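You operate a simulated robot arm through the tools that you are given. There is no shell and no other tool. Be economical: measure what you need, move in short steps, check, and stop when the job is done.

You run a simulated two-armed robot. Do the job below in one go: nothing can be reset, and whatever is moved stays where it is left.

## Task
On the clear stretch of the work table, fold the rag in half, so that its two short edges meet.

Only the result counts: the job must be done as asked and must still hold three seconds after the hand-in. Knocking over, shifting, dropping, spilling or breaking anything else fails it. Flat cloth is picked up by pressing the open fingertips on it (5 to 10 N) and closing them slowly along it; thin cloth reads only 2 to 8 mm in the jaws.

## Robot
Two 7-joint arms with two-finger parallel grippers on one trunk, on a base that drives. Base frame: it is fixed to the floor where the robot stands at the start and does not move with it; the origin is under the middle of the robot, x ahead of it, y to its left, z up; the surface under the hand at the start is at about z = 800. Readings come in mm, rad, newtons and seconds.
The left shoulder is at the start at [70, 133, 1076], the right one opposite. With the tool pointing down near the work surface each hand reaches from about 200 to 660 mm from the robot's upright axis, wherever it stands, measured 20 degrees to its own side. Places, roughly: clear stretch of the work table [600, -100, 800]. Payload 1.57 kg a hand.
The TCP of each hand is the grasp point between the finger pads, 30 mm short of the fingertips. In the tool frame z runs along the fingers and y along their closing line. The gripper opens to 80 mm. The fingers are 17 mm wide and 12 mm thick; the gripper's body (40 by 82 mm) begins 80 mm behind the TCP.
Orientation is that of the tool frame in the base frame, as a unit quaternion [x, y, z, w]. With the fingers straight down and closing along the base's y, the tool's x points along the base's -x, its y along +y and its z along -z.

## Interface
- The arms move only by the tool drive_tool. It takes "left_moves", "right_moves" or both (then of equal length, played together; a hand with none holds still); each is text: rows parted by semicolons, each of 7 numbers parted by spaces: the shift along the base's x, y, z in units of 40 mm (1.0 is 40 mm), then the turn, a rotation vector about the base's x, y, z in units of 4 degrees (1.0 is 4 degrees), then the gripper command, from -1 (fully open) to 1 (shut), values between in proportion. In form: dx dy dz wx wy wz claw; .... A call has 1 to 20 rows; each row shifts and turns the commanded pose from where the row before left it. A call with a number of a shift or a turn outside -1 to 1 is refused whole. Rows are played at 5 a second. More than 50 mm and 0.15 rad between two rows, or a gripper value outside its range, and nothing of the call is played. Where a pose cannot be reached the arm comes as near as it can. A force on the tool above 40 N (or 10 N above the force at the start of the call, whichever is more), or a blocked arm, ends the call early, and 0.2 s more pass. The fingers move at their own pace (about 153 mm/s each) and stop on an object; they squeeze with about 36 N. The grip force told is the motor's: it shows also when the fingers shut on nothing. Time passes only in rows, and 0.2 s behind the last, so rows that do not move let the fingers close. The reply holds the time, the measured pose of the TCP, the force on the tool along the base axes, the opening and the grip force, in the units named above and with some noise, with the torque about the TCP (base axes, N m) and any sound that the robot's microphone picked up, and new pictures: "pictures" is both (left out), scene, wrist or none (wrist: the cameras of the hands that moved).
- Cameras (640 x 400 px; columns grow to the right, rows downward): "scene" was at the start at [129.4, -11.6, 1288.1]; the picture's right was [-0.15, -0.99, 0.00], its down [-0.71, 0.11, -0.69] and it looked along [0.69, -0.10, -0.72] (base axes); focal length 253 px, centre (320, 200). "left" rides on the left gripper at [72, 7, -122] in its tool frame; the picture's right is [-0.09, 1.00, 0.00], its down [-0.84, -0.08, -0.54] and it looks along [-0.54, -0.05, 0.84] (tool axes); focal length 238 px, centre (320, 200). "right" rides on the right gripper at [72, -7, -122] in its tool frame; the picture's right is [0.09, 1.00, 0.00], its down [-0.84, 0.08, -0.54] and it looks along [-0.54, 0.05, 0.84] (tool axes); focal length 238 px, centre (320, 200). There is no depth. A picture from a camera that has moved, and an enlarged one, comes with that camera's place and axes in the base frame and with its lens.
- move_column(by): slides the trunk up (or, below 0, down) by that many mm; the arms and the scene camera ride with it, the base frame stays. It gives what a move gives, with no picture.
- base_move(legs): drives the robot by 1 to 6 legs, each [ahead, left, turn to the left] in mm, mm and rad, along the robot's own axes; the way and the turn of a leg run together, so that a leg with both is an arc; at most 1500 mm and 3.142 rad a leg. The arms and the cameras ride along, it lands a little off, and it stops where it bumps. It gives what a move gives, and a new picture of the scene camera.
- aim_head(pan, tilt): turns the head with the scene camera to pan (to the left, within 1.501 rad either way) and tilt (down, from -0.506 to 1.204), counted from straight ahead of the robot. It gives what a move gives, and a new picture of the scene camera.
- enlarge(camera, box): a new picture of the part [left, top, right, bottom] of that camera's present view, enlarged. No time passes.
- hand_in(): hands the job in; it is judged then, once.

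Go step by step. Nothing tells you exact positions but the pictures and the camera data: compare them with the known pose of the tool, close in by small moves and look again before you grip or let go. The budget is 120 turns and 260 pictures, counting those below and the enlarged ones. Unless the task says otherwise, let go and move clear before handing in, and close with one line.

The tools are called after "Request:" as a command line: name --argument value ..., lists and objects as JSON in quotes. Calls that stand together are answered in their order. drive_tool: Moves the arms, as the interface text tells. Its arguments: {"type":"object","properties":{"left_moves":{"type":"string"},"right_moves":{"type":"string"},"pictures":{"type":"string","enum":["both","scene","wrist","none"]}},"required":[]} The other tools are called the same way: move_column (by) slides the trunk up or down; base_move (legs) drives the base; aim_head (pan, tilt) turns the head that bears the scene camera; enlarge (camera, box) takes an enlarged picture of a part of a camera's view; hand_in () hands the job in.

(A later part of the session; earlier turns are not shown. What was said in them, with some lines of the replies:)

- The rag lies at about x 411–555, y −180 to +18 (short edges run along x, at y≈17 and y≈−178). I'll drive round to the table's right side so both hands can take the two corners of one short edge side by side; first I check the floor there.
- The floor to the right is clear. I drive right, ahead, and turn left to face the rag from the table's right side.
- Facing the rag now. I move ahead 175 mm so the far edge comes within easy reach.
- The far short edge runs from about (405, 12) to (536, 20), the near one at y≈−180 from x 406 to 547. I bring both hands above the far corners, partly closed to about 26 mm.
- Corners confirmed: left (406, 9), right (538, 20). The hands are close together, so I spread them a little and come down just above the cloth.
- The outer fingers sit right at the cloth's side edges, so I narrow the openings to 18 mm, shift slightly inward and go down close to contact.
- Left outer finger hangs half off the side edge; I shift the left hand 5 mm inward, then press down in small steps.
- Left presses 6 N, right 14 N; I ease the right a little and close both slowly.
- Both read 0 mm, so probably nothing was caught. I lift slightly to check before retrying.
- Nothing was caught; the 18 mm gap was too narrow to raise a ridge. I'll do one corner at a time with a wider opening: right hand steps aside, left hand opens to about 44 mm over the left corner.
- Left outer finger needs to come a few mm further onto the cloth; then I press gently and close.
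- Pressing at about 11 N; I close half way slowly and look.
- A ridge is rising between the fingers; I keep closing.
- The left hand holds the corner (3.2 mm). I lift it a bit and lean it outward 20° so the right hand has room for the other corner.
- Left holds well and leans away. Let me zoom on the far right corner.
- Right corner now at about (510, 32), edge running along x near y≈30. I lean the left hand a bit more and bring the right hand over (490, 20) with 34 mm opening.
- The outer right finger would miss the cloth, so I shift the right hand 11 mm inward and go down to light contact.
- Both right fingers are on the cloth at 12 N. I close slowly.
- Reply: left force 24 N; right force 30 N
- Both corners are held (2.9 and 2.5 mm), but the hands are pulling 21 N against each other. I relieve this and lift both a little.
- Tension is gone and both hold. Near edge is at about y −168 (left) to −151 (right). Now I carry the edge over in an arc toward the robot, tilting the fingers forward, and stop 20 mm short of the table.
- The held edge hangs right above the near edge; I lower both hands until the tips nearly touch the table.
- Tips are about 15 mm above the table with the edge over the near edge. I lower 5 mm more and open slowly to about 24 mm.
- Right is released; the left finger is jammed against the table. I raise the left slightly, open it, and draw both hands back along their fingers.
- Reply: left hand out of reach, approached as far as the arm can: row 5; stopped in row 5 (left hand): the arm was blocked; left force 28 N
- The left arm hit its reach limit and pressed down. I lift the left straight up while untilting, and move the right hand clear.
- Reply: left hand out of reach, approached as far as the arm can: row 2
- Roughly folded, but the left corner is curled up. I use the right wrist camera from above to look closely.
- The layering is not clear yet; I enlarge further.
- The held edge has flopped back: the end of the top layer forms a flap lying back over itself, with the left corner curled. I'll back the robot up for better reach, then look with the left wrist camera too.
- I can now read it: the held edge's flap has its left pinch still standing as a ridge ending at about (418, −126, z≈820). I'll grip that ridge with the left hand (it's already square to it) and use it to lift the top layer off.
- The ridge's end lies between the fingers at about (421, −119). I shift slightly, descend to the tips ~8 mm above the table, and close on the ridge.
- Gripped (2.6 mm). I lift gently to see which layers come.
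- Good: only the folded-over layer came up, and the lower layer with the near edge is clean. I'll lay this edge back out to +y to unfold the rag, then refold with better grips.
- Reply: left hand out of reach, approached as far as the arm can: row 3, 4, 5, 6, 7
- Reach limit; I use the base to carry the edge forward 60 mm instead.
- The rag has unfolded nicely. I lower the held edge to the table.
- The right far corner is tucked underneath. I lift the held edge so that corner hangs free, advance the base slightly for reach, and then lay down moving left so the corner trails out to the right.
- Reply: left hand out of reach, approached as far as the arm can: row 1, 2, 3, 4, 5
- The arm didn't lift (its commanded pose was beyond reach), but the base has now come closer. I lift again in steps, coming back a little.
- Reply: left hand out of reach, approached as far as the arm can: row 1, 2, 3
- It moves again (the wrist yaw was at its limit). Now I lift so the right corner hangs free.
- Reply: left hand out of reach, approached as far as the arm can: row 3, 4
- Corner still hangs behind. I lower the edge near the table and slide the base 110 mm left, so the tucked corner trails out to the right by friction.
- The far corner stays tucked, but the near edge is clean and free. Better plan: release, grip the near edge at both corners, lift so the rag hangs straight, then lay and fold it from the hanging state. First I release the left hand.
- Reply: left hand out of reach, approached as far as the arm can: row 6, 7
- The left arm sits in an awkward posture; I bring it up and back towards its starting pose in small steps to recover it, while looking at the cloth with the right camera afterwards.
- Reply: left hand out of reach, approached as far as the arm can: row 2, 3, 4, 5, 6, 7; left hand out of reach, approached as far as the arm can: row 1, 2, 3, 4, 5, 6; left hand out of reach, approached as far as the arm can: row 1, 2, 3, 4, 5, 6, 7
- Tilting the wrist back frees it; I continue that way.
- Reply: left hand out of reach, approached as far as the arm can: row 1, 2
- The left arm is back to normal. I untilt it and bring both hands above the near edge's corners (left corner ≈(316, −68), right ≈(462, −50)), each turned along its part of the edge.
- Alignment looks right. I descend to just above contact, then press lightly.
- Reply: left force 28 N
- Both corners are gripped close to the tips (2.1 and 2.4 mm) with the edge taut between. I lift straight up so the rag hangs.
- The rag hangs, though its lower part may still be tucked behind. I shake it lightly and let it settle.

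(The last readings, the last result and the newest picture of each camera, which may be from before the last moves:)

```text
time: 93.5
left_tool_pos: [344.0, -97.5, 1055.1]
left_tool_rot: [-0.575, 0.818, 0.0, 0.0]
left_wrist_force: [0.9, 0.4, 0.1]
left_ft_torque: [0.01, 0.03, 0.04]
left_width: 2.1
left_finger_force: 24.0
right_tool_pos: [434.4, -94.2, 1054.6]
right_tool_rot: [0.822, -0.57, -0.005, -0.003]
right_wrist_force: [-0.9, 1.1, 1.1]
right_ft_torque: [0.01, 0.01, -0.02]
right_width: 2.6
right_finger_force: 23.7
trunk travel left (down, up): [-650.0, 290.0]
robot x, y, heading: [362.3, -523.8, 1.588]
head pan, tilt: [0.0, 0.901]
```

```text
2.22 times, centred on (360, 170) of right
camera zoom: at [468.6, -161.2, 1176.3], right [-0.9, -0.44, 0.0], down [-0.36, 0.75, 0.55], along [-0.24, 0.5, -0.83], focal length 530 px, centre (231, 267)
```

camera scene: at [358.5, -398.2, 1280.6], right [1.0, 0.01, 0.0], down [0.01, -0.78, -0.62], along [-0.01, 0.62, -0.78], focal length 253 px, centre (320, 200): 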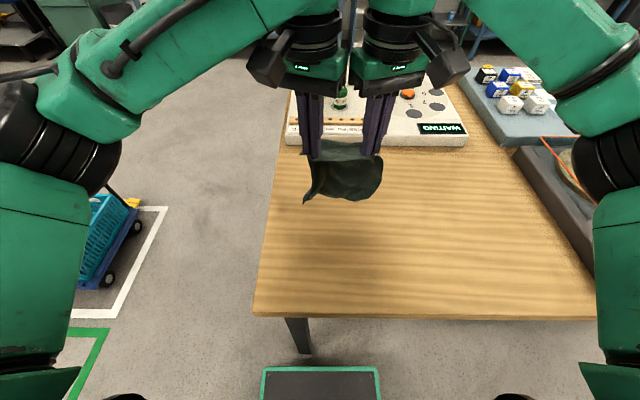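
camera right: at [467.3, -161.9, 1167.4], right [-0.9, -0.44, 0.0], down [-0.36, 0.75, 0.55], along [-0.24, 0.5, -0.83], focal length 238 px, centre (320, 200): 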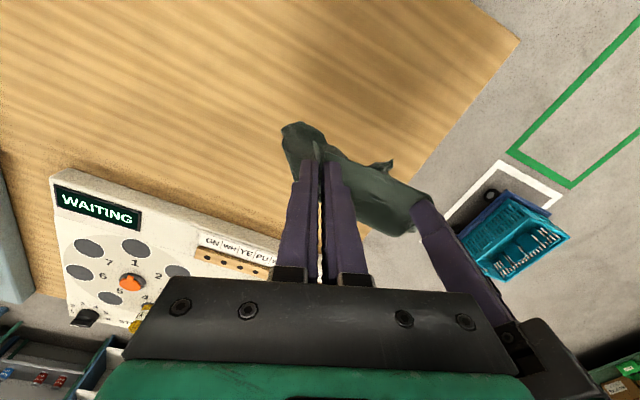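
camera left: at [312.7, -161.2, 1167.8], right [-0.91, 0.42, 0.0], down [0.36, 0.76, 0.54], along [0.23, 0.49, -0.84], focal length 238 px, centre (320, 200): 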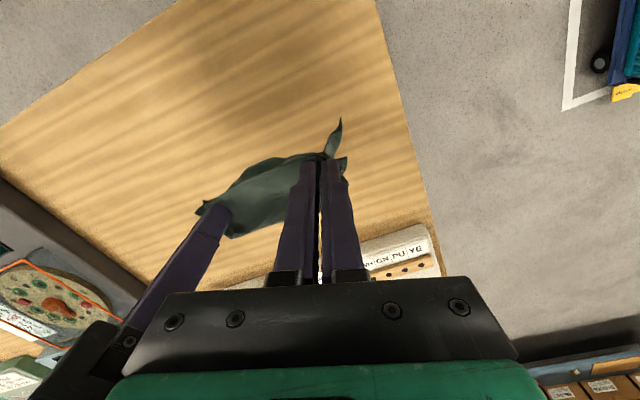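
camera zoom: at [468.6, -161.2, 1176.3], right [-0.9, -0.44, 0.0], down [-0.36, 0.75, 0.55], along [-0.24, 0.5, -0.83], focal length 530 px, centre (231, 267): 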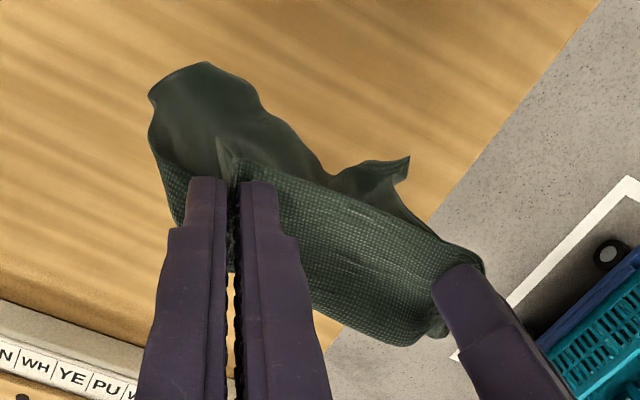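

The rag hangs with its middle bulging away from the robot and its lower edge about below the hands – ideal for lowering into a fold. I shift the base 90 mm right to return to the original spot and tilt the fingers forward.

Request:
base_move --legs '[[0, -90, 0]]'

Request:
drive_tool --left_moves "0 -0.05 -0.1 1 0 0 1; 0 -0.05 -0.1 1 0 0 1; 0 -0.05 -0.1 1 0 0 1; 0 -0.05 -0.1 1 0 0 1; 0 -0.05 -0.1 1 0 0 1; 0 -0.05 -0.1 1 0 0 1; 0 -0.05 -0.1 1 0 0 1; 0 -0.05 -0.1 1 0 0 1; 0 0 0 0 0 0 1; 0 0 0 0 0 0 1; 0 0 0 0 0 0 1" --right_moves "0 -0.05 -0.1 1 0 0 1; 0 -0.05 -0.1 1 0 0 1; 0 -0.05 -0.1 1 0 0 1; 0 -0.05 -0.1 1 0 0 1; 0 -0.05 -0.1 1 0 0 1; 0 -0.05 -0.1 1 0 0 1; 0 -0.05 -0.1 1 0 0 1; 0 -0.05 -0.1 1 0 0 1; 0 0 0 0 0 0 1; 0 0 0 0 0 0 1; 0 0 0 0 0 0 1" --pictures "both"

Request:
enlarge --camera "scene" --box '[230, 80, 410, 230]'

```text
time: 94.6
left_tool_pos: [431.7, -95.5, 1053.7]
left_tool_rot: [-0.576, 0.818, 0.0, 0.001]
left_wrist_force: [0.7, -0.4, -0.9]
left_ft_torque: [0.02, 0.01, 0.05]
left_width: 1.6
left_finger_force: 24.0
right_tool_pos: [522.3, -94.4, 1055.0]
right_tool_rot: [0.823, -0.569, -0.006, -0.003]
right_wrist_force: [-1.5, 0.1, 0.8]
right_ft_torque: [-0.01, 0.03, -0.01]
right_width: 2.5
right_finger_force: 23.4
trunk travel left (down, up): [-650.0, 290.0]
robot x, y, heading: [452.0, -526.3, 1.582]
head pan, tilt: [0.0, 0.901]
camera scene: at [446.6, -397.3, 1280.6], right [1.0, 0.01, 0.0], down [0.01, -0.78, -0.62], along [-0.01, 0.62, -0.78], focal length 253 px, centre (320, 200)
```

scene: 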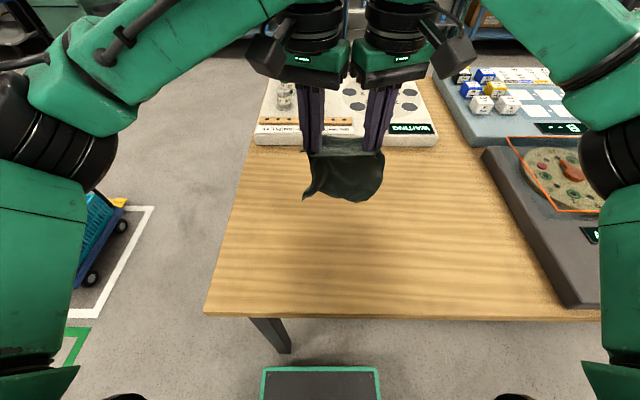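

```text
time: 97.0
left_tool_pos: [432.5, -112.3, 1022.7]
left_tool_rot: [-0.553, 0.786, 0.225, 0.159]
left_wrist_force: [0.6, -0.6, 0.1]
left_ft_torque: [-0.01, -0.01, -0.05]
left_width: 1.7
left_finger_force: 23.4
right_tool_pos: [523.2, -109.4, 1021.4]
right_tool_rot: [0.789, -0.546, -0.162, -0.232]
right_wrist_force: [-0.1, -0.6, -0.8]
right_ft_torque: [0.0, 0.01, -0.01]
right_width: 2.5
right_finger_force: 23.2
trunk travel left (down, up): [-650.0, 290.0]
robot x, y, heading: [447.2, -521.1, 1.585]
head pan, tilt: [0.0, 0.901]
camera scene: at [447.2, -397.3, 1280.6], right [1.0, 0.01, 0.0], down [0.01, -0.78, -0.62], along [-0.01, 0.62, -0.78], focal length 253 px, centre (320, 200)
camera right: at [557.1, -230.2, 1090.5], right [-0.9, -0.37, -0.23], down [-0.36, 0.34, 0.87], along [-0.24, 0.86, -0.44], focal length 238 px, centre (320, 200)
camera left: at [401.9, -231.2, 1091.3], right [-0.91, 0.36, 0.22], down [0.36, 0.36, 0.86], along [0.23, 0.86, -0.45], focal length 238 px, centre (320, 200)
```

scene: 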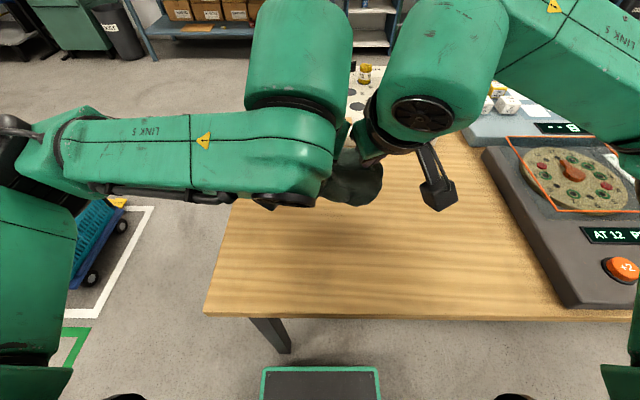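
right: 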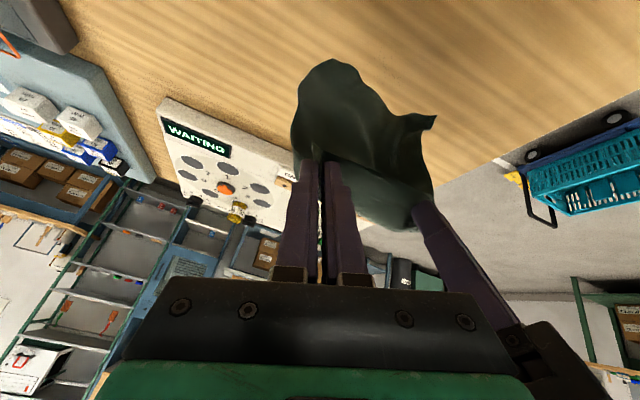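
left: 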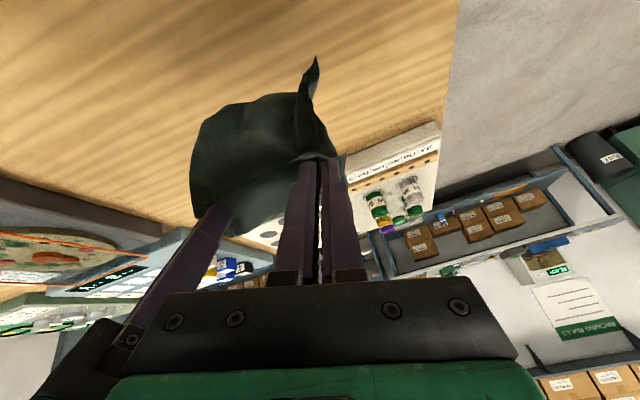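

```text
2.67 times, centred on (320, 155) of scene
camera zoom: at [447.2, -397.3, 1280.6], right [1.0, 0.01, 0.0], down [0.01, -0.78, -0.62], along [-0.01, 0.62, -0.78], focal length 675 px, centre (320, 320)
```

zoom: 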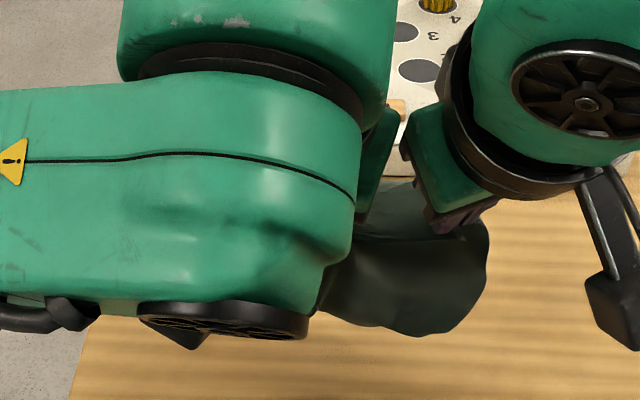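

The rag hangs as a soft C: bottom edge below the hands, bulge away from the robot. I lower both hands straight down part way and look.

Request:
drive_tool --left_moves "0 0 -0.5 0 0 0 1; 0 0 -0.5 0 0 0 1; 0 0 -0.5 0 0 0 1; 0 0 -0.5 0 0 0 1; 0 0 -0.5 0 0 0 1; 0 0 0 0 0 0 1; 0 0 0 0 0 0 1" --right_moves "0 0 -0.5 0 0 0 1; 0 0 -0.5 0 0 0 1; 0 0 -0.5 0 0 0 1; 0 0 -0.5 0 0 0 1; 0 0 -0.5 0 0 0 1; 0 0 0 0 0 0 1; 0 0 0 0 0 0 1" --pictures "both"

```text
time: 98.6
left_tool_pos: [432.4, -113.1, 922.5]
left_tool_rot: [-0.553, 0.786, 0.225, 0.158]
left_wrist_force: [0.9, -0.3, 0.1]
left_ft_torque: [-0.01, -0.02, 0.02]
left_width: 2.0
left_finger_force: 23.5
right_tool_pos: [522.7, -109.1, 922.9]
right_tool_rot: [0.789, -0.546, -0.163, -0.232]
right_wrist_force: [0.3, 0.4, -0.3]
right_ft_torque: [-0.04, 0.02, 0.0]
right_width: 2.3
right_finger_force: 24.3
trunk travel left (down, up): [-650.0, 290.0]
robot x, y, heading: [445.1, -520.3, 1.584]
head pan, tilt: [0.0, 0.901]
camera scene: at [447.2, -397.2, 1280.6], right [1.0, 0.01, 0.0], down [0.01, -0.78, -0.62], along [-0.01, 0.62, -0.78], focal length 253 px, centre (320, 200)
camera right: at [556.4, -229.0, 991.4], right [-0.9, -0.37, -0.23], down [-0.36, 0.34, 0.87], along [-0.24, 0.86, -0.44], focal length 238 px, centre (320, 200)
camera left: at [402.2, -232.2, 992.0], right [-0.91, 0.36, 0.22], down [0.36, 0.36, 0.86], along [0.23, 0.86, -0.45], focal length 238 px, centre (320, 200)
```

scene: 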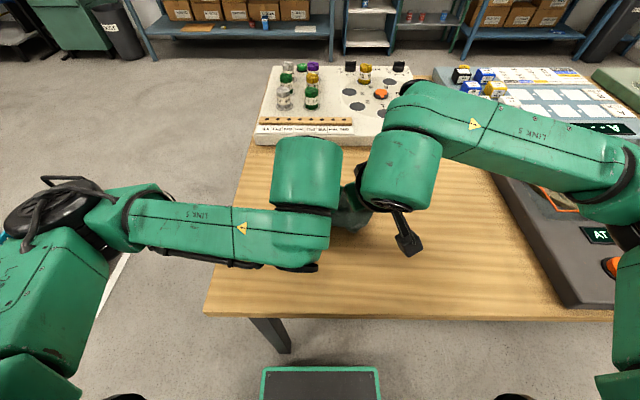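
right: 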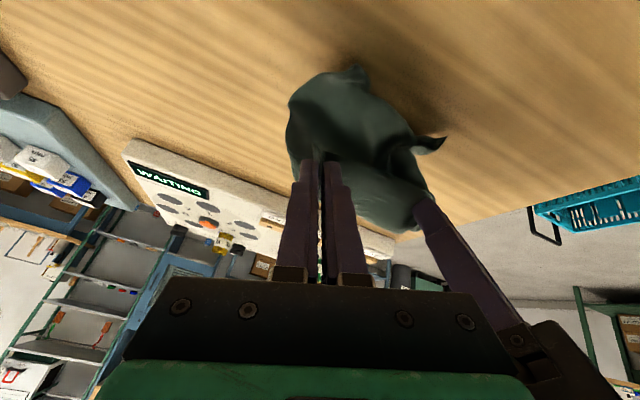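
left: 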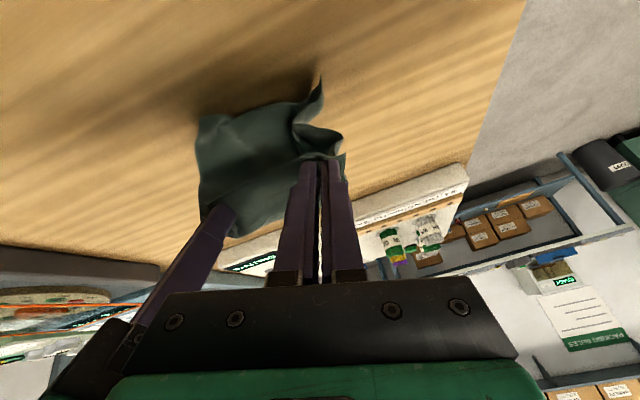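

Request:
enlarge --camera "right" --box '[260, 40, 480, 240]'

Request:
enlarge --camera "left" --box '[170, 50, 370, 240]'

```text
2.00 times, centred on (370, 140) of right
camera zoom: at [556.4, -229.0, 991.4], right [-0.9, -0.37, -0.23], down [-0.36, 0.34, 0.87], along [-0.24, 0.86, -0.44], focal length 477 px, centre (220, 320)
```

zoom: 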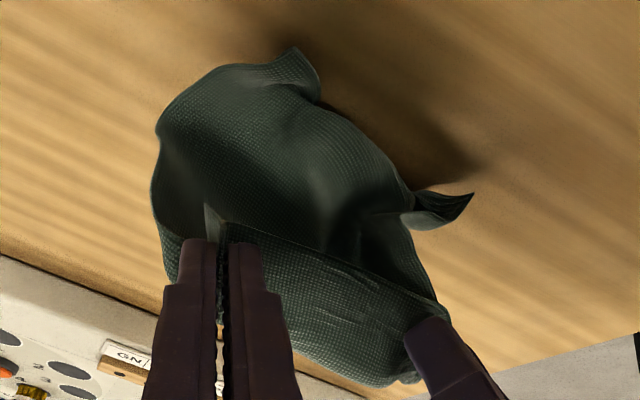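

```text
2.11 times, centred on (270, 145) of left
camera zoom: at [402.2, -232.2, 992.0], right [-0.91, 0.36, 0.22], down [0.36, 0.36, 0.86], along [0.23, 0.86, -0.45], focal length 502 px, centre (425, 316)
```

zoom: 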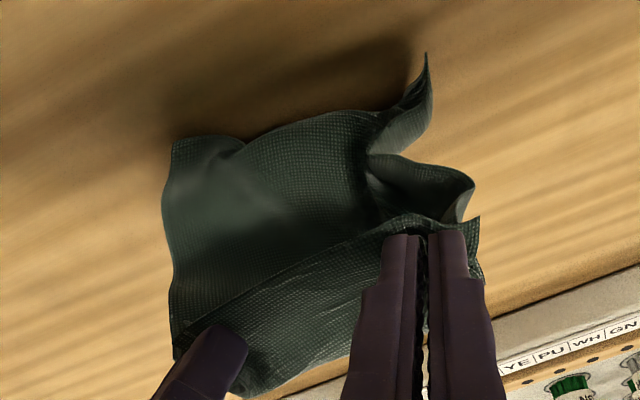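

Now it's clear: the lower edge is untucked and resting on the table (right corner ≈(523, −113), left ≈(410, −94)), with the bulge beyond. I move forward-down to lay the lower half, then look.

Request:
drive_tool --left_moves "0 0.3 -0.2 0 0 0 1; 0 0.3 -0.25 0 0 0 1; 0 0.3 -0.25 0 0 0 1; 0 0.2 -0.25 0 0 0 1; 0 0 0 0 0 0 1; 0 0 0 0 0 0 1" --right_moves "0 0.3 -0.2 0 0 0 1; 0 0.3 -0.25 0 0 0 1; 0 0.3 -0.25 0 0 0 1; 0 0.2 -0.25 0 0 0 1; 0 0 0 0 0 0 1; 0 0 0 0 0 0 1" --pictures "none"

Request:
enlarge --camera "right" --box '[220, 0, 520, 240]'

Request:
enlarge --camera "left" --box '[130, 0, 430, 240]'

```text
time: 100.0
left_tool_pos: [433.8, -67.3, 885.3]
left_tool_rot: [-0.554, 0.785, 0.226, 0.159]
left_wrist_force: [-7.6, 3.6, -1.4]
left_ft_torque: [-0.21, -0.54, -0.17]
left_width: 1.5
left_finger_force: 23.3
right_tool_pos: [523.0, -65.1, 885.3]
right_tool_rot: [0.79, -0.545, -0.163, -0.229]
right_wrist_force: [7.5, -3.6, 0.7]
right_ft_torque: [0.2, 0.63, 0.52]
right_width: 2.1
right_finger_force: 23.8
trunk travel left (down, up): [-650.0, 290.0]
robot x, y, heading: [442.8, -521.4, 1.584]
head pan, tilt: [0.0, 0.901]
```

```text
1.67 times, centred on (370, 120) of right
camera zoom: at [557.1, -187.1, 952.8], right [-0.9, -0.37, -0.23], down [-0.36, 0.34, 0.87], along [-0.24, 0.86, -0.44], focal length 397 px, centre (237, 333)
```

zoom: 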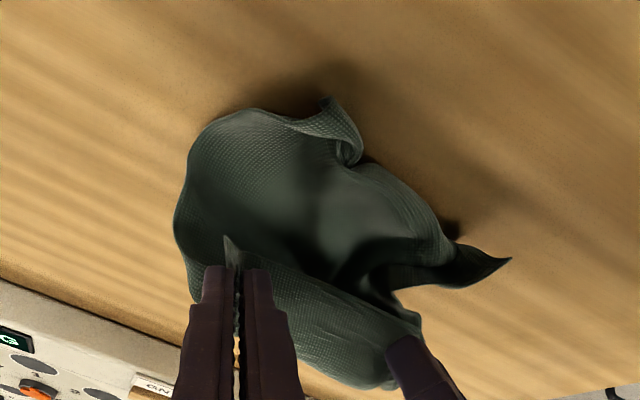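

```text
1.67 times, centred on (280, 120) of left
camera zoom: at [403.1, -187.0, 954.0], right [-0.91, 0.36, 0.22], down [0.35, 0.36, 0.86], along [0.23, 0.86, -0.45], focal length 397 px, centre (387, 333)
```

zoom: 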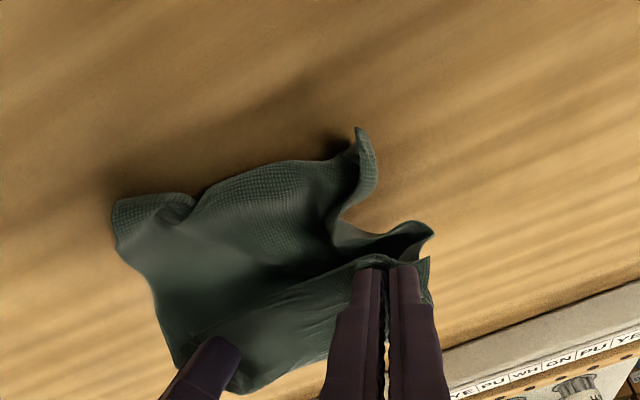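

The lower edge stays put (≈y −93 to −106). The hands touch each other slightly, so I spread them 2 mm and bring the held edge back over and down toward the lower edge.

Request:
drive_tool --left_moves "-0.05 0 -0.1 0 0 0 1; 0 -0.12 -0.2 0 0 0 1; 0 -0.2 -0.2 0 0 0 1; 0 -0.2 -0.2 0 0 0 1; 0 -0.25 -0.15 0 0 0 1; 0 0 0 0 0 0 1; 0 0 0 0 0 0 1" --right_moves "0.05 0 -0.1 0 0 0 1; 0 -0.2 -0.2 0 0 0 1; 0 -0.3 -0.2 0 0 0 1; 0 -0.3 -0.2 0 0 0 1; 0 -0.3 -0.15 0 0 0 1; 0 0 0 0 0 0 1; 0 0 0 0 0 0 1" --pictures "none"

Request:
enlarge --camera "right" --box '[220, 0, 520, 240]'

Request:
enlarge --camera "left" --box '[130, 0, 430, 240]'

```text
time: 101.6
left_tool_pos: [431.0, -98.5, 850.9]
left_tool_rot: [-0.553, 0.786, 0.226, 0.158]
left_wrist_force: [3.8, -0.5, -0.6]
left_ft_torque: [-0.01, -0.09, -0.1]
left_width: 1.7
left_finger_force: 23.3
right_tool_pos: [524.5, -109.0, 851.6]
right_tool_rot: [0.789, -0.546, -0.163, -0.231]
right_wrist_force: [-5.0, 1.0, -0.5]
right_ft_torque: [0.03, 0.12, 0.02]
right_width: 2.4
right_finger_force: 24.2
trunk travel left (down, up): [-650.0, 290.0]
robot x, y, heading: [451.1, -520.2, 1.583]
head pan, tilt: [0.0, 0.901]
```

```text
1.67 times, centred on (370, 120) of right
camera zoom: at [558.7, -231.2, 919.3], right [-0.9, -0.37, -0.23], down [-0.36, 0.34, 0.87], along [-0.24, 0.86, -0.44], focal length 397 px, centre (237, 333)
```

zoom: 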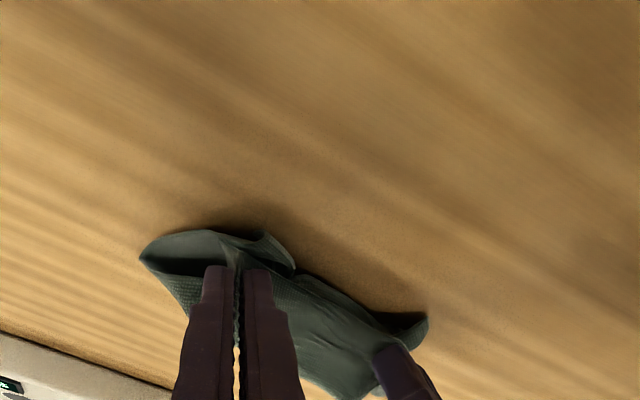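

```text
1.67 times, centred on (280, 120) of left
camera zoom: at [400.5, -217.6, 919.4], right [-0.91, 0.36, 0.22], down [0.35, 0.36, 0.86], along [0.23, 0.86, -0.45], focal length 397 px, centre (387, 333)
```

zoom: 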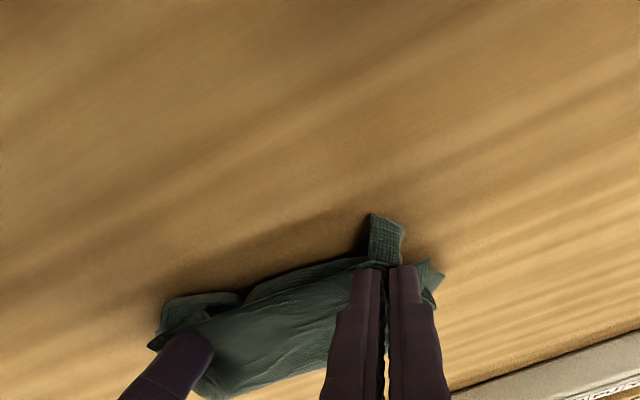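

The held edge is now just above and within ~5 mm of the lower edge (left ≈−97, right ≈−110). I lower the last bit.

Request:
drive_tool --left_moves "0 -0.06 -0.15 0 0 0 1; 0 -0.04 -0.15 0 0 0 1; 0 0 -0.07 0 0 0 1; 0 0 0 0 0 0 1" --right_moves "0 -0.06 -0.15 0 0 0 1; 0 -0.04 -0.15 0 0 0 1; 0 0 -0.07 0 0 0 1; 0 0 0 0 0 0 1" --pictures "none"

Request:
enlarge --camera "right" --box '[240, 80, 480, 250]'

Request:
enlarge --camera "left" --box '[160, 80, 400, 250]'

```text
time: 102.6
left_tool_pos: [432.0, -102.4, 835.6]
left_tool_rot: [-0.554, 0.786, 0.225, 0.159]
left_wrist_force: [4.7, -2.3, 0.8]
left_ft_torque: [-0.06, -0.12, -0.14]
left_width: 1.9
left_finger_force: 23.0
right_tool_pos: [526.0, -114.7, 837.7]
right_tool_rot: [0.79, -0.545, -0.163, -0.231]
right_wrist_force: [-4.7, 2.0, 0.7]
right_ft_torque: [0.04, 0.14, 0.08]
right_width: 2.2
right_finger_force: 24.1
trunk travel left (down, up): [-650.0, 290.0]
robot x, y, heading: [446.1, -522.8, 1.577]
head pan, tilt: [0.0, 0.901]
```

```text
2.35 times, centred on (360, 165) of right
camera zoom: at [559.1, -235.0, 904.5], right [-0.9, -0.37, -0.23], down [-0.36, 0.34, 0.87], along [-0.24, 0.86, -0.44], focal length 561 px, centre (226, 282)
```

zoom: 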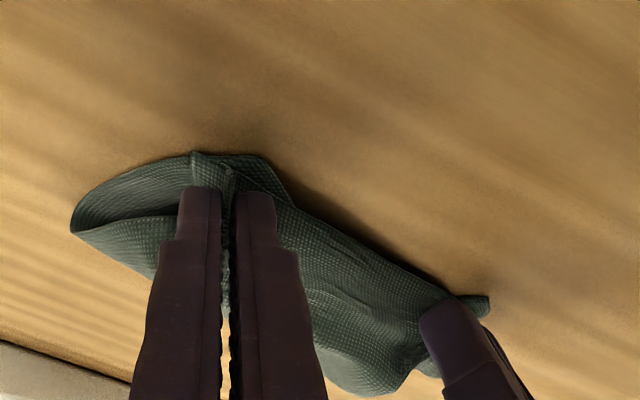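

```text
2.35 times, centred on (280, 165) of left
camera zoom: at [400.3, -221.4, 904.5], right [-0.91, 0.36, 0.22], down [0.35, 0.36, 0.86], along [0.23, 0.86, -0.45], focal length 561 px, centre (414, 282)
```

zoom: 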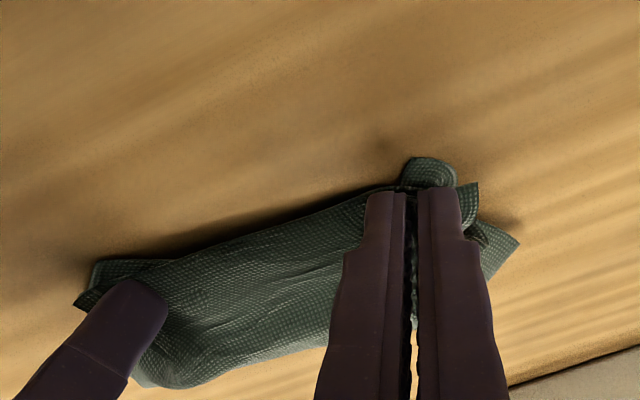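

The edges lie together. I lower 3 mm, open slowly, and withdraw back along the fingers.

Request:
drive_tool --left_moves "0 0 -0.07 0 0 0 1; 0 0 0 0 0 0 0.9; 0 0 0 0 0 0 0.8; 0 0 0 0 0 0 0.7; 0 0 0 0 0 0 0.6; 0 0 0 0 0 0 0.5; 0 0 0 0 0 0 0.4; 0 0 0 0 0 0 0.4" --right_moves "0 0 -0.1 0 0 0 1; 0 0 0 0 0 0 0.9; 0 0 0 0 0 0 0.8; 0 0 0 0 0 0 0.7; 0 0 0 0 0 0 0.6; 0 0 0 0 0 0 0.5; 0 0 0 0 0 0 0.4; 0 0 0 0 0 0 0.4" --pictures "wrist"

```text
time: 104.4
left_tool_pos: [430.9, -103.7, 834.1]
left_tool_rot: [-0.554, 0.786, 0.226, 0.158]
left_wrist_force: [-0.2, -0.1, 0.1]
left_ft_torque: [0.01, 0.03, -0.03]
left_width: 23.9
left_finger_force: 0.1
right_tool_pos: [525.3, -114.2, 833.8]
right_tool_rot: [0.789, -0.545, -0.163, -0.232]
right_wrist_force: [2.7, 2.5, 13.8]
right_ft_torque: [0.21, 0.14, -0.07]
right_width: 18.7
right_finger_force: 0.1
trunk travel left (down, up): [-650.0, 290.0]
robot x, y, heading: [450.4, -524.7, 1.582]
head pan, tilt: [0.0, 0.901]
camera right: at [559.3, -235.4, 901.2], right [-0.9, -0.37, -0.23], down [-0.36, 0.34, 0.87], along [-0.24, 0.87, -0.44], focal length 238 px, centre (320, 200)
camera left: at [400.8, -222.8, 902.6], right [-0.91, 0.36, 0.22], down [0.36, 0.36, 0.86], along [0.23, 0.86, -0.45], focal length 238 px, centre (320, 200)
```

right: 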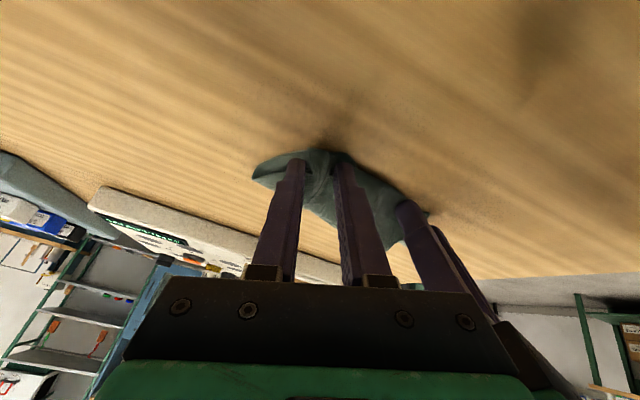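
left: 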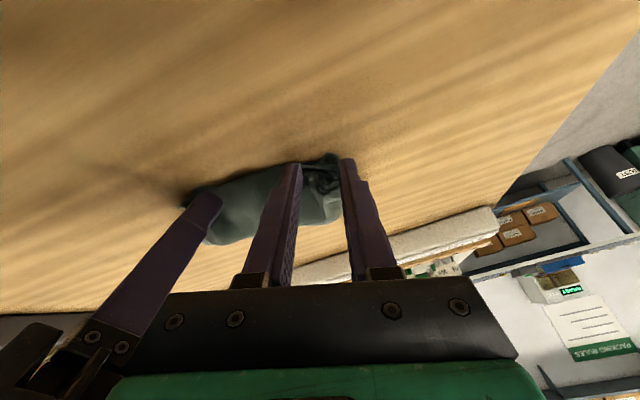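

Both released. I withdraw upward and back.

Request:
drive_tool --left_moves "0 -0.05 0.1 0 0 0 0.4; 0 -0.2 0.35 0 0 0 0.4; 0 -0.3 0.5 0 0 0 0.4; -0.2 -0.3 0.6 -0.5 0 0 0.4; -0.5 0 0.7 -1 0 0 0.4; -0.7 0 0.6 -1 0 0 0.4; -0.8 0 0.5 -1 0 0 0.4; -0.8 0 0.4 -1 0 0 0.4; 0 0 0 -1 0 0 0.4" --right_moves "0 -0.05 0.1 0 0 0 0.5; 0 -0.2 0.35 0 0 0 0.5; 0 -0.3 0.5 0 0 0 0.5; 0.2 -0.3 0.6 -0.5 0 0 0.5; 0.5 0 0.7 -1 0 0 0.5; 0.7 0 0.6 -1 0 0 0.5; 0.8 0 0.5 -1 0 0 0.5; 0.8 0 0.4 -1 0 0 0.5; 0 0 0 -1 0 0 0.5" --pictures "scene"

Request:
enlarge --camera "scene" --box '[250, 150, 410, 260]'

```text
time: 106.4
left_tool_pos: [310.4, -134.4, 981.6]
left_tool_rot: [-0.574, 0.814, 0.071, 0.05]
left_wrist_force: [0.4, 1.2, -0.8]
left_ft_torque: [-0.02, 0.0, 0.02]
left_width: 23.7
left_finger_force: 0.0
right_tool_pos: [647.0, -146.9, 984.3]
right_tool_rot: [0.819, -0.567, -0.055, -0.074]
right_wrist_force: [0.0, 0.3, 0.0]
right_ft_torque: [-0.01, 0.01, -0.04]
right_width: 20.0
right_finger_force: 0.2
trunk travel left (down, up): [-650.0, 290.0]
robot x, y, heading: [448.5, -525.0, 1.582]
head pan, tilt: [0.0, 0.901]
camera scene: at [447.1, -395.5, 1280.4], right [1.0, 0.01, 0.0], down [0.01, -0.78, -0.62], along [-0.01, 0.62, -0.78], focal length 253 px, centre (320, 200)
```

scene: 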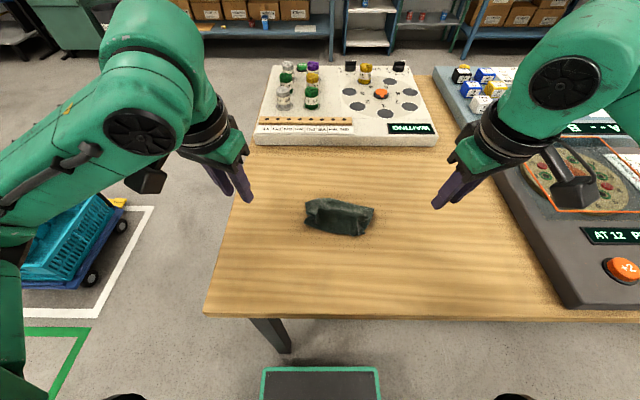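

```text
3.64 times, centred on (330, 205) of scene
camera zoom: at [447.1, -395.5, 1280.4], right [1.0, 0.01, 0.0], down [0.01, -0.78, -0.62], along [-0.01, 0.62, -0.78], focal length 920 px, centre (284, 182)
```

zoom: 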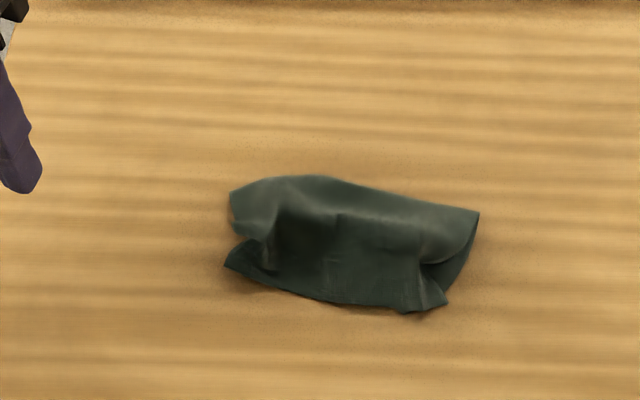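

Much better: a clean-looking fold. I look at it from above with the right wrist camera.

Request:
drive_tool --right_moves "-0.8 0.1 0.1 -1 0 -0.5 0.5; -0.8 0.2 0.1 -0.5 0 -1 0.5; -0.8 0.2 0.1 0 0 -1 0.5; -0.8 0.3 0 0 0 -1 0.5; -0.8 0.3 0 0 0 -1 0.5; -0.4 0.3 0 0 0 -0.5 0.5; 0 0 0 0 0 0 0.5" --pictures "none"

Request:
enlarge --camera "right" --box '[210, 10, 430, 160]'

```text
time: 108.0
left_tool_pos: [310.9, -136.8, 980.8]
left_tool_rot: [-0.573, 0.815, 0.072, 0.05]
left_wrist_force: [-0.3, 0.1, -0.2]
left_ft_torque: [-0.01, 0.02, 0.0]
left_width: 24.0
left_finger_force: 0.1
right_tool_pos: [468.5, -91.6, 994.0]
right_tool_rot: [0.71, -0.703, -0.017, -0.038]
right_wrist_force: [-0.2, 0.4, 0.7]
right_ft_torque: [0.0, 0.0, -0.03]
right_width: 20.1
right_finger_force: 0.0
trunk travel left (down, up): [-650.0, 290.0]
robot x, y, heading: [451.6, -526.4, 1.58]
head pan, tilt: [0.0, 0.901]
```

```text
2.67 times, centred on (320, 85) of right
camera zoom: at [474.5, -173.6, 1110.9], right [-0.99, -0.1, -0.04], down [-0.1, 0.79, 0.6], along [-0.03, 0.6, -0.8], focal length 636 px, centre (320, 507)
```

zoom: 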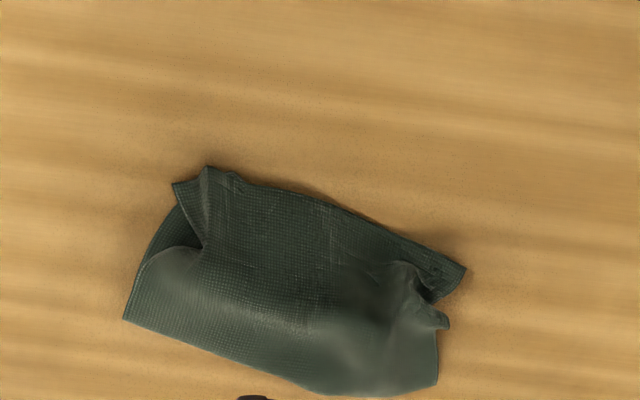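

Request:
enlarge --camera "right" --box '[245, 60, 325, 140]'

Request:
enlarge --camera "right" --box '[320, 80, 400, 160]'

Request:
enlarge --camera "scene" --box '[295, 185, 385, 245]'

```text
5.00 times, centred on (285, 100) of right
camera zoom: at [474.5, -173.6, 1110.9], right [-0.99, -0.1, -0.04], down [-0.1, 0.79, 0.6], along [-0.03, 0.6, -0.8], focal length 1192 px, centre (495, 700)
```

zoom: 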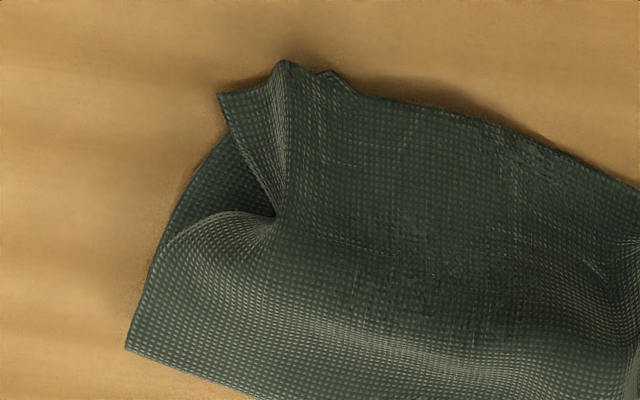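

```text
5.00 times, centred on (360, 120) of right
camera zoom: at [474.5, -173.6, 1110.9], right [-0.99, -0.1, -0.04], down [-0.1, 0.79, 0.6], along [-0.03, 0.6, -0.8], focal length 1192 px, centre (120, 600)
```

zoom: 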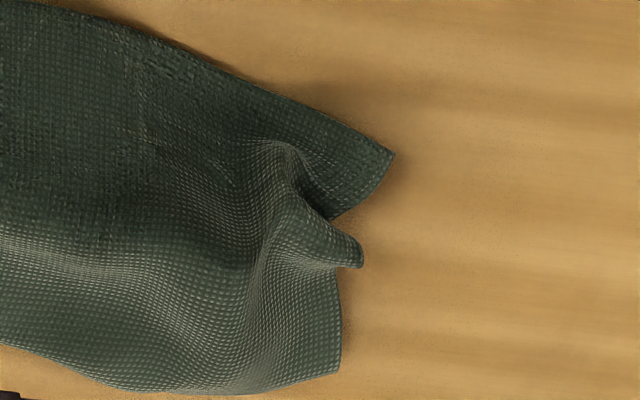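

```text
6.67 times, centred on (340, 215) of scene
camera zoom: at [447.5, -397.3, 1280.6], right [1.0, 0.01, 0.0], down [0.01, -0.78, -0.62], along [-0.01, 0.62, -0.78], focal length 1687 px, centre (187, 100)
```

zoom: 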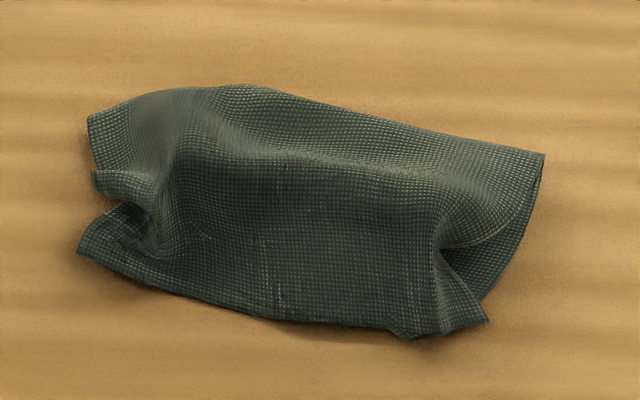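

Request:
enlarge --camera "left" --box '[0, 0, 320, 200]'

```text
2.00 times, centred on (160, 100) of left
camera zoom: at [280.3, -222.0, 1091.5], right [-0.91, 0.42, 0.07], down [0.36, 0.66, 0.67], along [0.23, 0.63, -0.74], focal length 477 px, centre (640, 400)
```

zoom: 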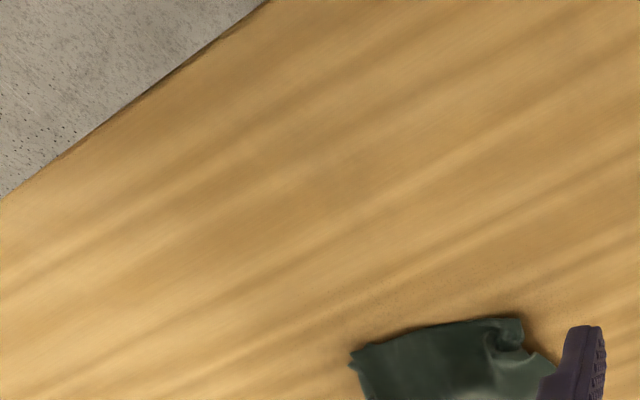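

Request:
drive_tool --left_moves "0 0 0 0 0 0 0.4; 0 0 0 0 0 0 0.4; 0.3 0.15 -0.2 0 0 0 0.4; 0.6 0.3 -0.3 0 0 0 0.4; 0.7 0.3 -0.4 0 0 0 0.4; 0.7 0.3 -0.4 0 0 0 0.4; 0.4 0.2 -0.2 0 0 0 0.4; 0 0 0 0 0 0 0.4" --right_moves "0.8 0 0 0.5 0 0 0.5; 0.8 0 0 0.5 0 0 0.5; 0.8 0 0 0 0 0 0.5; 0.8 0 0 0 0 0 0.5; 0.8 0 0 0 0 0 0.5; 0.4 0 0 0 0 0 0.5; 0 0 0 0 0 0 0.5; 0 0 0 0 0 0 0.5" --pictures "none"

Request:
enlarge --camera "left" --box '[190, 20, 410, 170]'

```text
time: 109.8
left_tool_pos: [419.4, -85.9, 921.0]
left_tool_rot: [-0.573, 0.815, 0.071, 0.051]
left_wrist_force: [-0.2, -0.1, -0.1]
left_ft_torque: [-0.02, 0.02, 0.03]
left_width: 23.9
left_finger_force: 0.0
right_tool_pos: [645.4, -90.7, 995.1]
right_tool_rot: [0.709, -0.701, -0.042, -0.063]
right_wrist_force: [-0.3, -0.1, -0.3]
right_ft_torque: [-0.04, -0.03, -0.03]
right_width: 20.1
right_finger_force: 0.0
trunk travel left (down, up): [-650.0, 290.0]
robot x, y, heading: [449.0, -524.9, 1.581]
head pan, tilt: [0.0, 0.901]
```

```text
2.67 times, centred on (300, 95) of left
camera zoom: at [388.4, -171.4, 1031.3], right [-0.91, 0.42, 0.07], down [0.36, 0.66, 0.67], along [0.23, 0.63, -0.74], focal length 636 px, centre (373, 480)
```

zoom: 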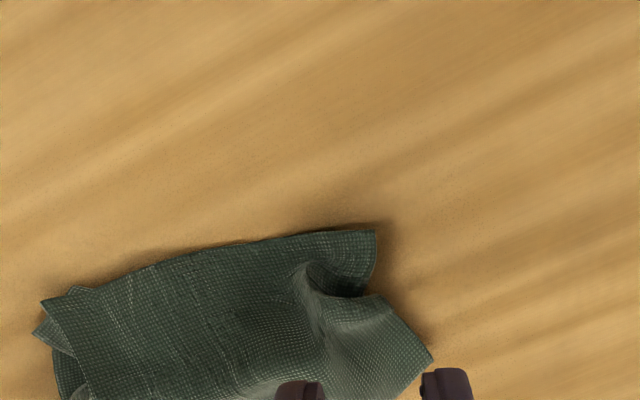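

Request:
enlarge --camera "left" --box '[280, 95, 350, 155]'

```text
6.67 times, centred on (315, 125) of left
camera zoom: at [388.4, -171.4, 1031.3], right [-0.91, 0.42, 0.07], down [0.36, 0.66, 0.67], along [0.23, 0.63, -0.74], focal length 1589 px, centre (353, 700)
```

zoom: 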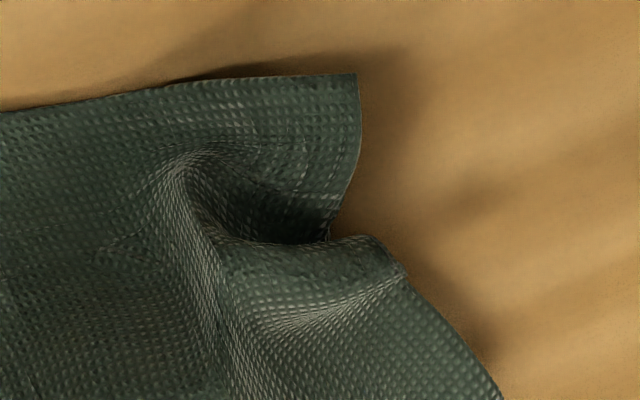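

The two short edges lie on each other: right corners coincide near (543, −111), and the left corners are about a centimetre apart. I move both hands clear and take a last look.

Request:
drive_tool --left_moves "-0.3 0 0.6 0 0 0 0.4; -0.7 0 0.6 0 0 0 0.4; -0.8 0 0.4 0 0 0 0.4; -0.8 0 0 0 0 0 0.4; 0 0 0 0 0 0 0.4" --pictures "scene"

Request:
enlarge --camera "scene" --box '[280, 170, 400, 250]'

```text
time: 111.0
left_tool_pos: [317.5, -86.0, 986.0]
left_tool_rot: [-0.574, 0.814, 0.072, 0.05]
left_wrist_force: [0.5, 0.2, 0.6]
left_ft_torque: [-0.01, 0.04, 0.02]
left_width: 23.9
left_finger_force: 0.0
right_tool_pos: [646.3, -91.2, 994.5]
right_tool_rot: [0.709, -0.701, -0.043, -0.062]
right_wrist_force: [0.3, -0.8, -0.6]
right_ft_torque: [0.01, -0.01, 0.02]
right_width: 19.9
right_finger_force: 0.1
trunk travel left (down, up): [-650.0, 290.0]
robot x, y, heading: [448.1, -521.9, 1.583]
head pan, tilt: [0.0, 0.901]
camera scene: at [448.0, -397.1, 1280.6], right [1.0, 0.01, 0.0], down [0.01, -0.78, -0.62], along [-0.01, 0.62, -0.78], focal length 253 px, centre (320, 200)
```

scene: 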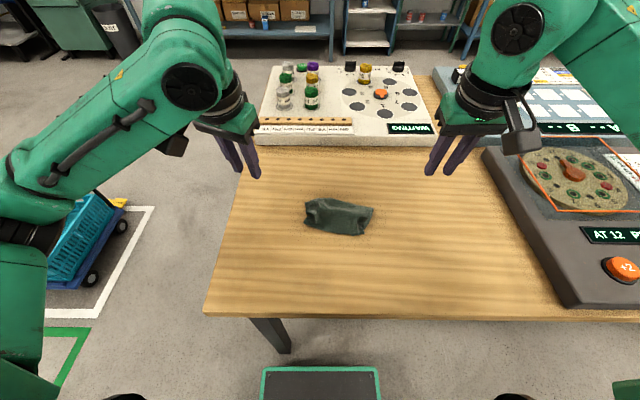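

```text
5.00 times, centred on (340, 210) of scene
camera zoom: at [448.0, -397.1, 1280.6], right [1.0, 0.01, 0.0], down [0.01, -0.78, -0.62], along [-0.01, 0.62, -0.78], focal length 1265 px, centre (220, 150)
```

zoom: 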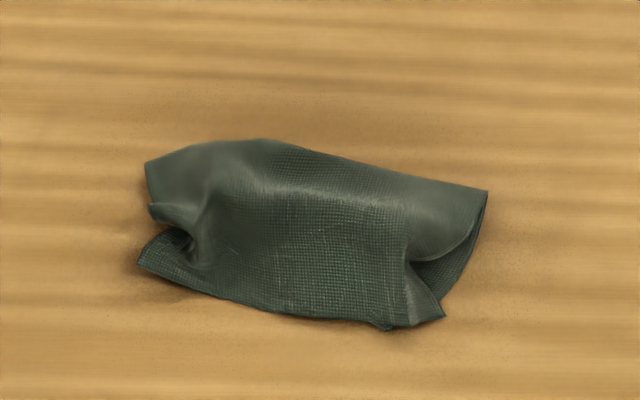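

There is a bulge in the left half, so I check the left opening from the side with the left wrist camera (turning and tilting that hand, well clear of the rag).

Request:
drive_tool --left_moves "-0.3 0 0 0 0 -1 0.4; -0.3 0 0 0 0 -1 0.4; -0.2 0 0 0 0 -1 0.4; 0 0 0 0 0 -1 0.4; 0 0 0 0 0 -1 0.4; 0 0 0 0 0 -1 0.4; 0 0 0 0 0 -1 0.4; 0 0 0 0 0 -1 0.4; 0 0 0 0 0 -1 0.4; 0 0 0 0 0 -1 0.4; 0 0 0 0 0 -1 0.4; 0 0 0 0 0 -1 0.4; 0 0 0 0 0 0 0.4" --pictures "none"

Request:
drive_tool --left_moves "0 0 -0.2 0.34 -0.94 0 0.4; 0 0 -0.2 0.34 -0.94 0 0.4; 0 0 -0.2 0.34 -0.94 0 0.4; 0 0 -0.3 0.34 -0.94 0 0.4; 0 0 -0.3 0.34 -0.94 0 0.4; 0 0 -0.3 0.34 -0.94 0 0.4; 0 0 -0.3 0.34 -0.94 0 0.4; 0 0 -0.3 0.34 -0.94 0 0.4; 0 0 -0.3 0.34 -0.94 0 0.4; 0 0 0 0 0 0 0.4" --pictures "wrist"

```text
time: 113.8
left_tool_pos: [282.9, -86.0, 985.4]
left_tool_rot: [-0.192, 0.978, 0.044, 0.074]
left_wrist_force: [-0.2, 1.0, -0.1]
left_ft_torque: [0.05, 0.02, 0.0]
left_width: 24.1
left_finger_force: 0.0
right_tool_pos: [646.0, -90.8, 994.9]
right_tool_rot: [0.709, -0.701, -0.042, -0.063]
right_wrist_force: [0.6, -1.1, 0.5]
right_ft_torque: [0.03, -0.02, -0.03]
right_width: 20.0
right_finger_force: 0.0
trunk travel left (down, up): [-650.0, 290.0]
robot x, y, heading: [452.5, -522.5, 1.578]
head pan, tilt: [0.0, 0.901]
```

```text
time: 116.0
left_tool_pos: [282.2, -86.3, 891.6]
left_tool_rot: [-0.188, 0.903, 0.09, 0.376]
left_wrist_force: [-0.2, -0.2, -1.1]
left_ft_torque: [0.04, 0.01, 0.01]
left_width: 24.1
left_finger_force: 0.1
right_tool_pos: [644.9, -90.0, 994.6]
right_tool_rot: [0.708, -0.702, -0.043, -0.062]
right_wrist_force: [-0.3, 1.2, 0.1]
right_ft_torque: [0.01, -0.01, -0.01]
right_width: 19.9
right_finger_force: 0.0
trunk travel left (down, up): [-650.0, 290.0]
robot x, y, heading: [450.0, -522.1, 1.58]
head pan, tilt: [0.0, 0.901]
camera left: at [153.6, -136.0, 926.0], right [-0.35, 0.93, 0.09], down [0.22, -0.01, 0.97], along [0.91, 0.36, -0.21], focal length 238 px, centre (320, 200)
```

left: 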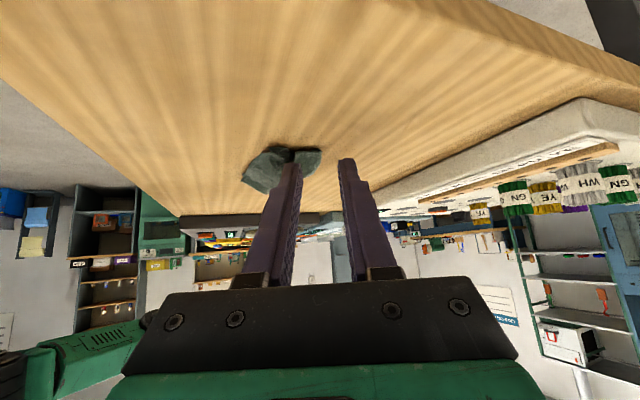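

Request:
drive_tool --left_moves "0.5 0.5 0.1 0 0 0 0.4; 0.6 0.6 0 0 0 0 0.4; 0 0 0 0 0 0 0.4" --pictures "none"

Request:
enlarge --camera "left" --box '[140, 100, 300, 210]'

```text
time: 116.8
left_tool_pos: [325.6, -42.9, 894.0]
left_tool_rot: [-0.187, 0.903, 0.089, 0.376]
left_wrist_force: [-0.6, -0.4, 0.6]
left_ft_torque: [0.02, -0.04, -0.05]
left_width: 24.0
left_finger_force: 0.0
right_tool_pos: [644.7, -90.9, 995.8]
right_tool_rot: [0.709, -0.701, -0.043, -0.063]
right_wrist_force: [-0.6, -0.6, -0.1]
right_ft_torque: [-0.01, 0.0, -0.01]
right_width: 19.8
right_finger_force: 0.1
trunk travel left (down, up): [-650.0, 290.0]
robot x, y, heading: [448.4, -525.8, 1.582]
head pan, tilt: [0.0, 0.901]
```

```text
3.64 times, centred on (220, 155) of left
camera zoom: at [198.0, -93.0, 929.9], right [-0.35, 0.93, 0.09], down [0.22, -0.01, 0.97], along [0.91, 0.36, -0.21], focal length 867 px, centre (684, 364)
```

zoom: 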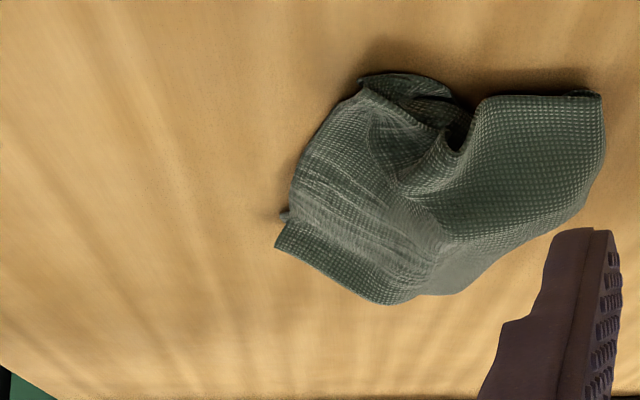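

Request:
enlarge --camera "left" --box '[215, 112, 295, 162]'

```text
8.00 times, centred on (255, 137) of left
camera zoom: at [198.0, -93.0, 929.9], right [-0.35, 0.93, 0.09], down [0.22, -0.01, 0.97], along [0.91, 0.36, -0.21], focal length 1907 px, centre (840, 704)
```

zoom: 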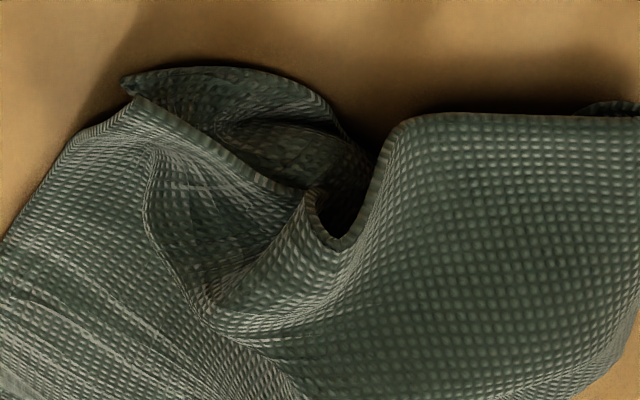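

Seen from the side, the lower layer's left corner lies right under the top layer's corner, so both short edges meet. I raise the left hand clear and hand in.

Request:
drive_tool --left_moves "-0.5 0 0.5 0 0 0 0.4; -0.5 0 0.6 0 0 0 0.4; 0 0 0.5 0 0 0 0.4; 0 0 0 0 0 0 0.4" --pictures "scene"

```text
time: 117.8
left_tool_pos: [285.0, -43.5, 958.6]
left_tool_rot: [-0.188, 0.903, 0.089, 0.376]
left_wrist_force: [0.1, -0.4, -0.2]
left_ft_torque: [-0.01, 0.0, 0.0]
left_width: 24.1
left_finger_force: 0.1
right_tool_pos: [645.1, -90.2, 995.2]
right_tool_rot: [0.708, -0.702, -0.042, -0.063]
right_wrist_force: [-0.4, 0.4, 0.5]
right_ft_torque: [0.01, 0.01, 0.0]
right_width: 20.1
right_finger_force: 0.0
trunk travel left (down, up): [-650.0, 290.0]
robot x, y, heading: [448.4, -522.7, 1.586]
head pan, tilt: [0.0, 0.901]
camera scene: at [446.8, -397.4, 1280.6], right [1.0, 0.01, 0.0], down [0.01, -0.78, -0.62], along [-0.01, 0.62, -0.78], focal length 253 px, centre (320, 200)
```

scene: 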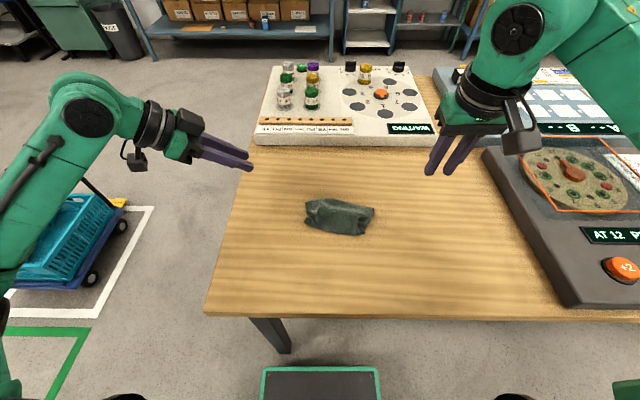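

The rag lies folded in half with its short edges together, both hands are clear, and nothing else on the table has moved. I hand in.

Request:
hand_in

```text
The job is handed in.
```

The rag is folded in half on the work table: its short edges lie together, with the corners within about a centimetre by my estimate. It still has a few wrinkles and a slight bulge on the left. Both hands are clear, and nothing else looked moved in the last picture.
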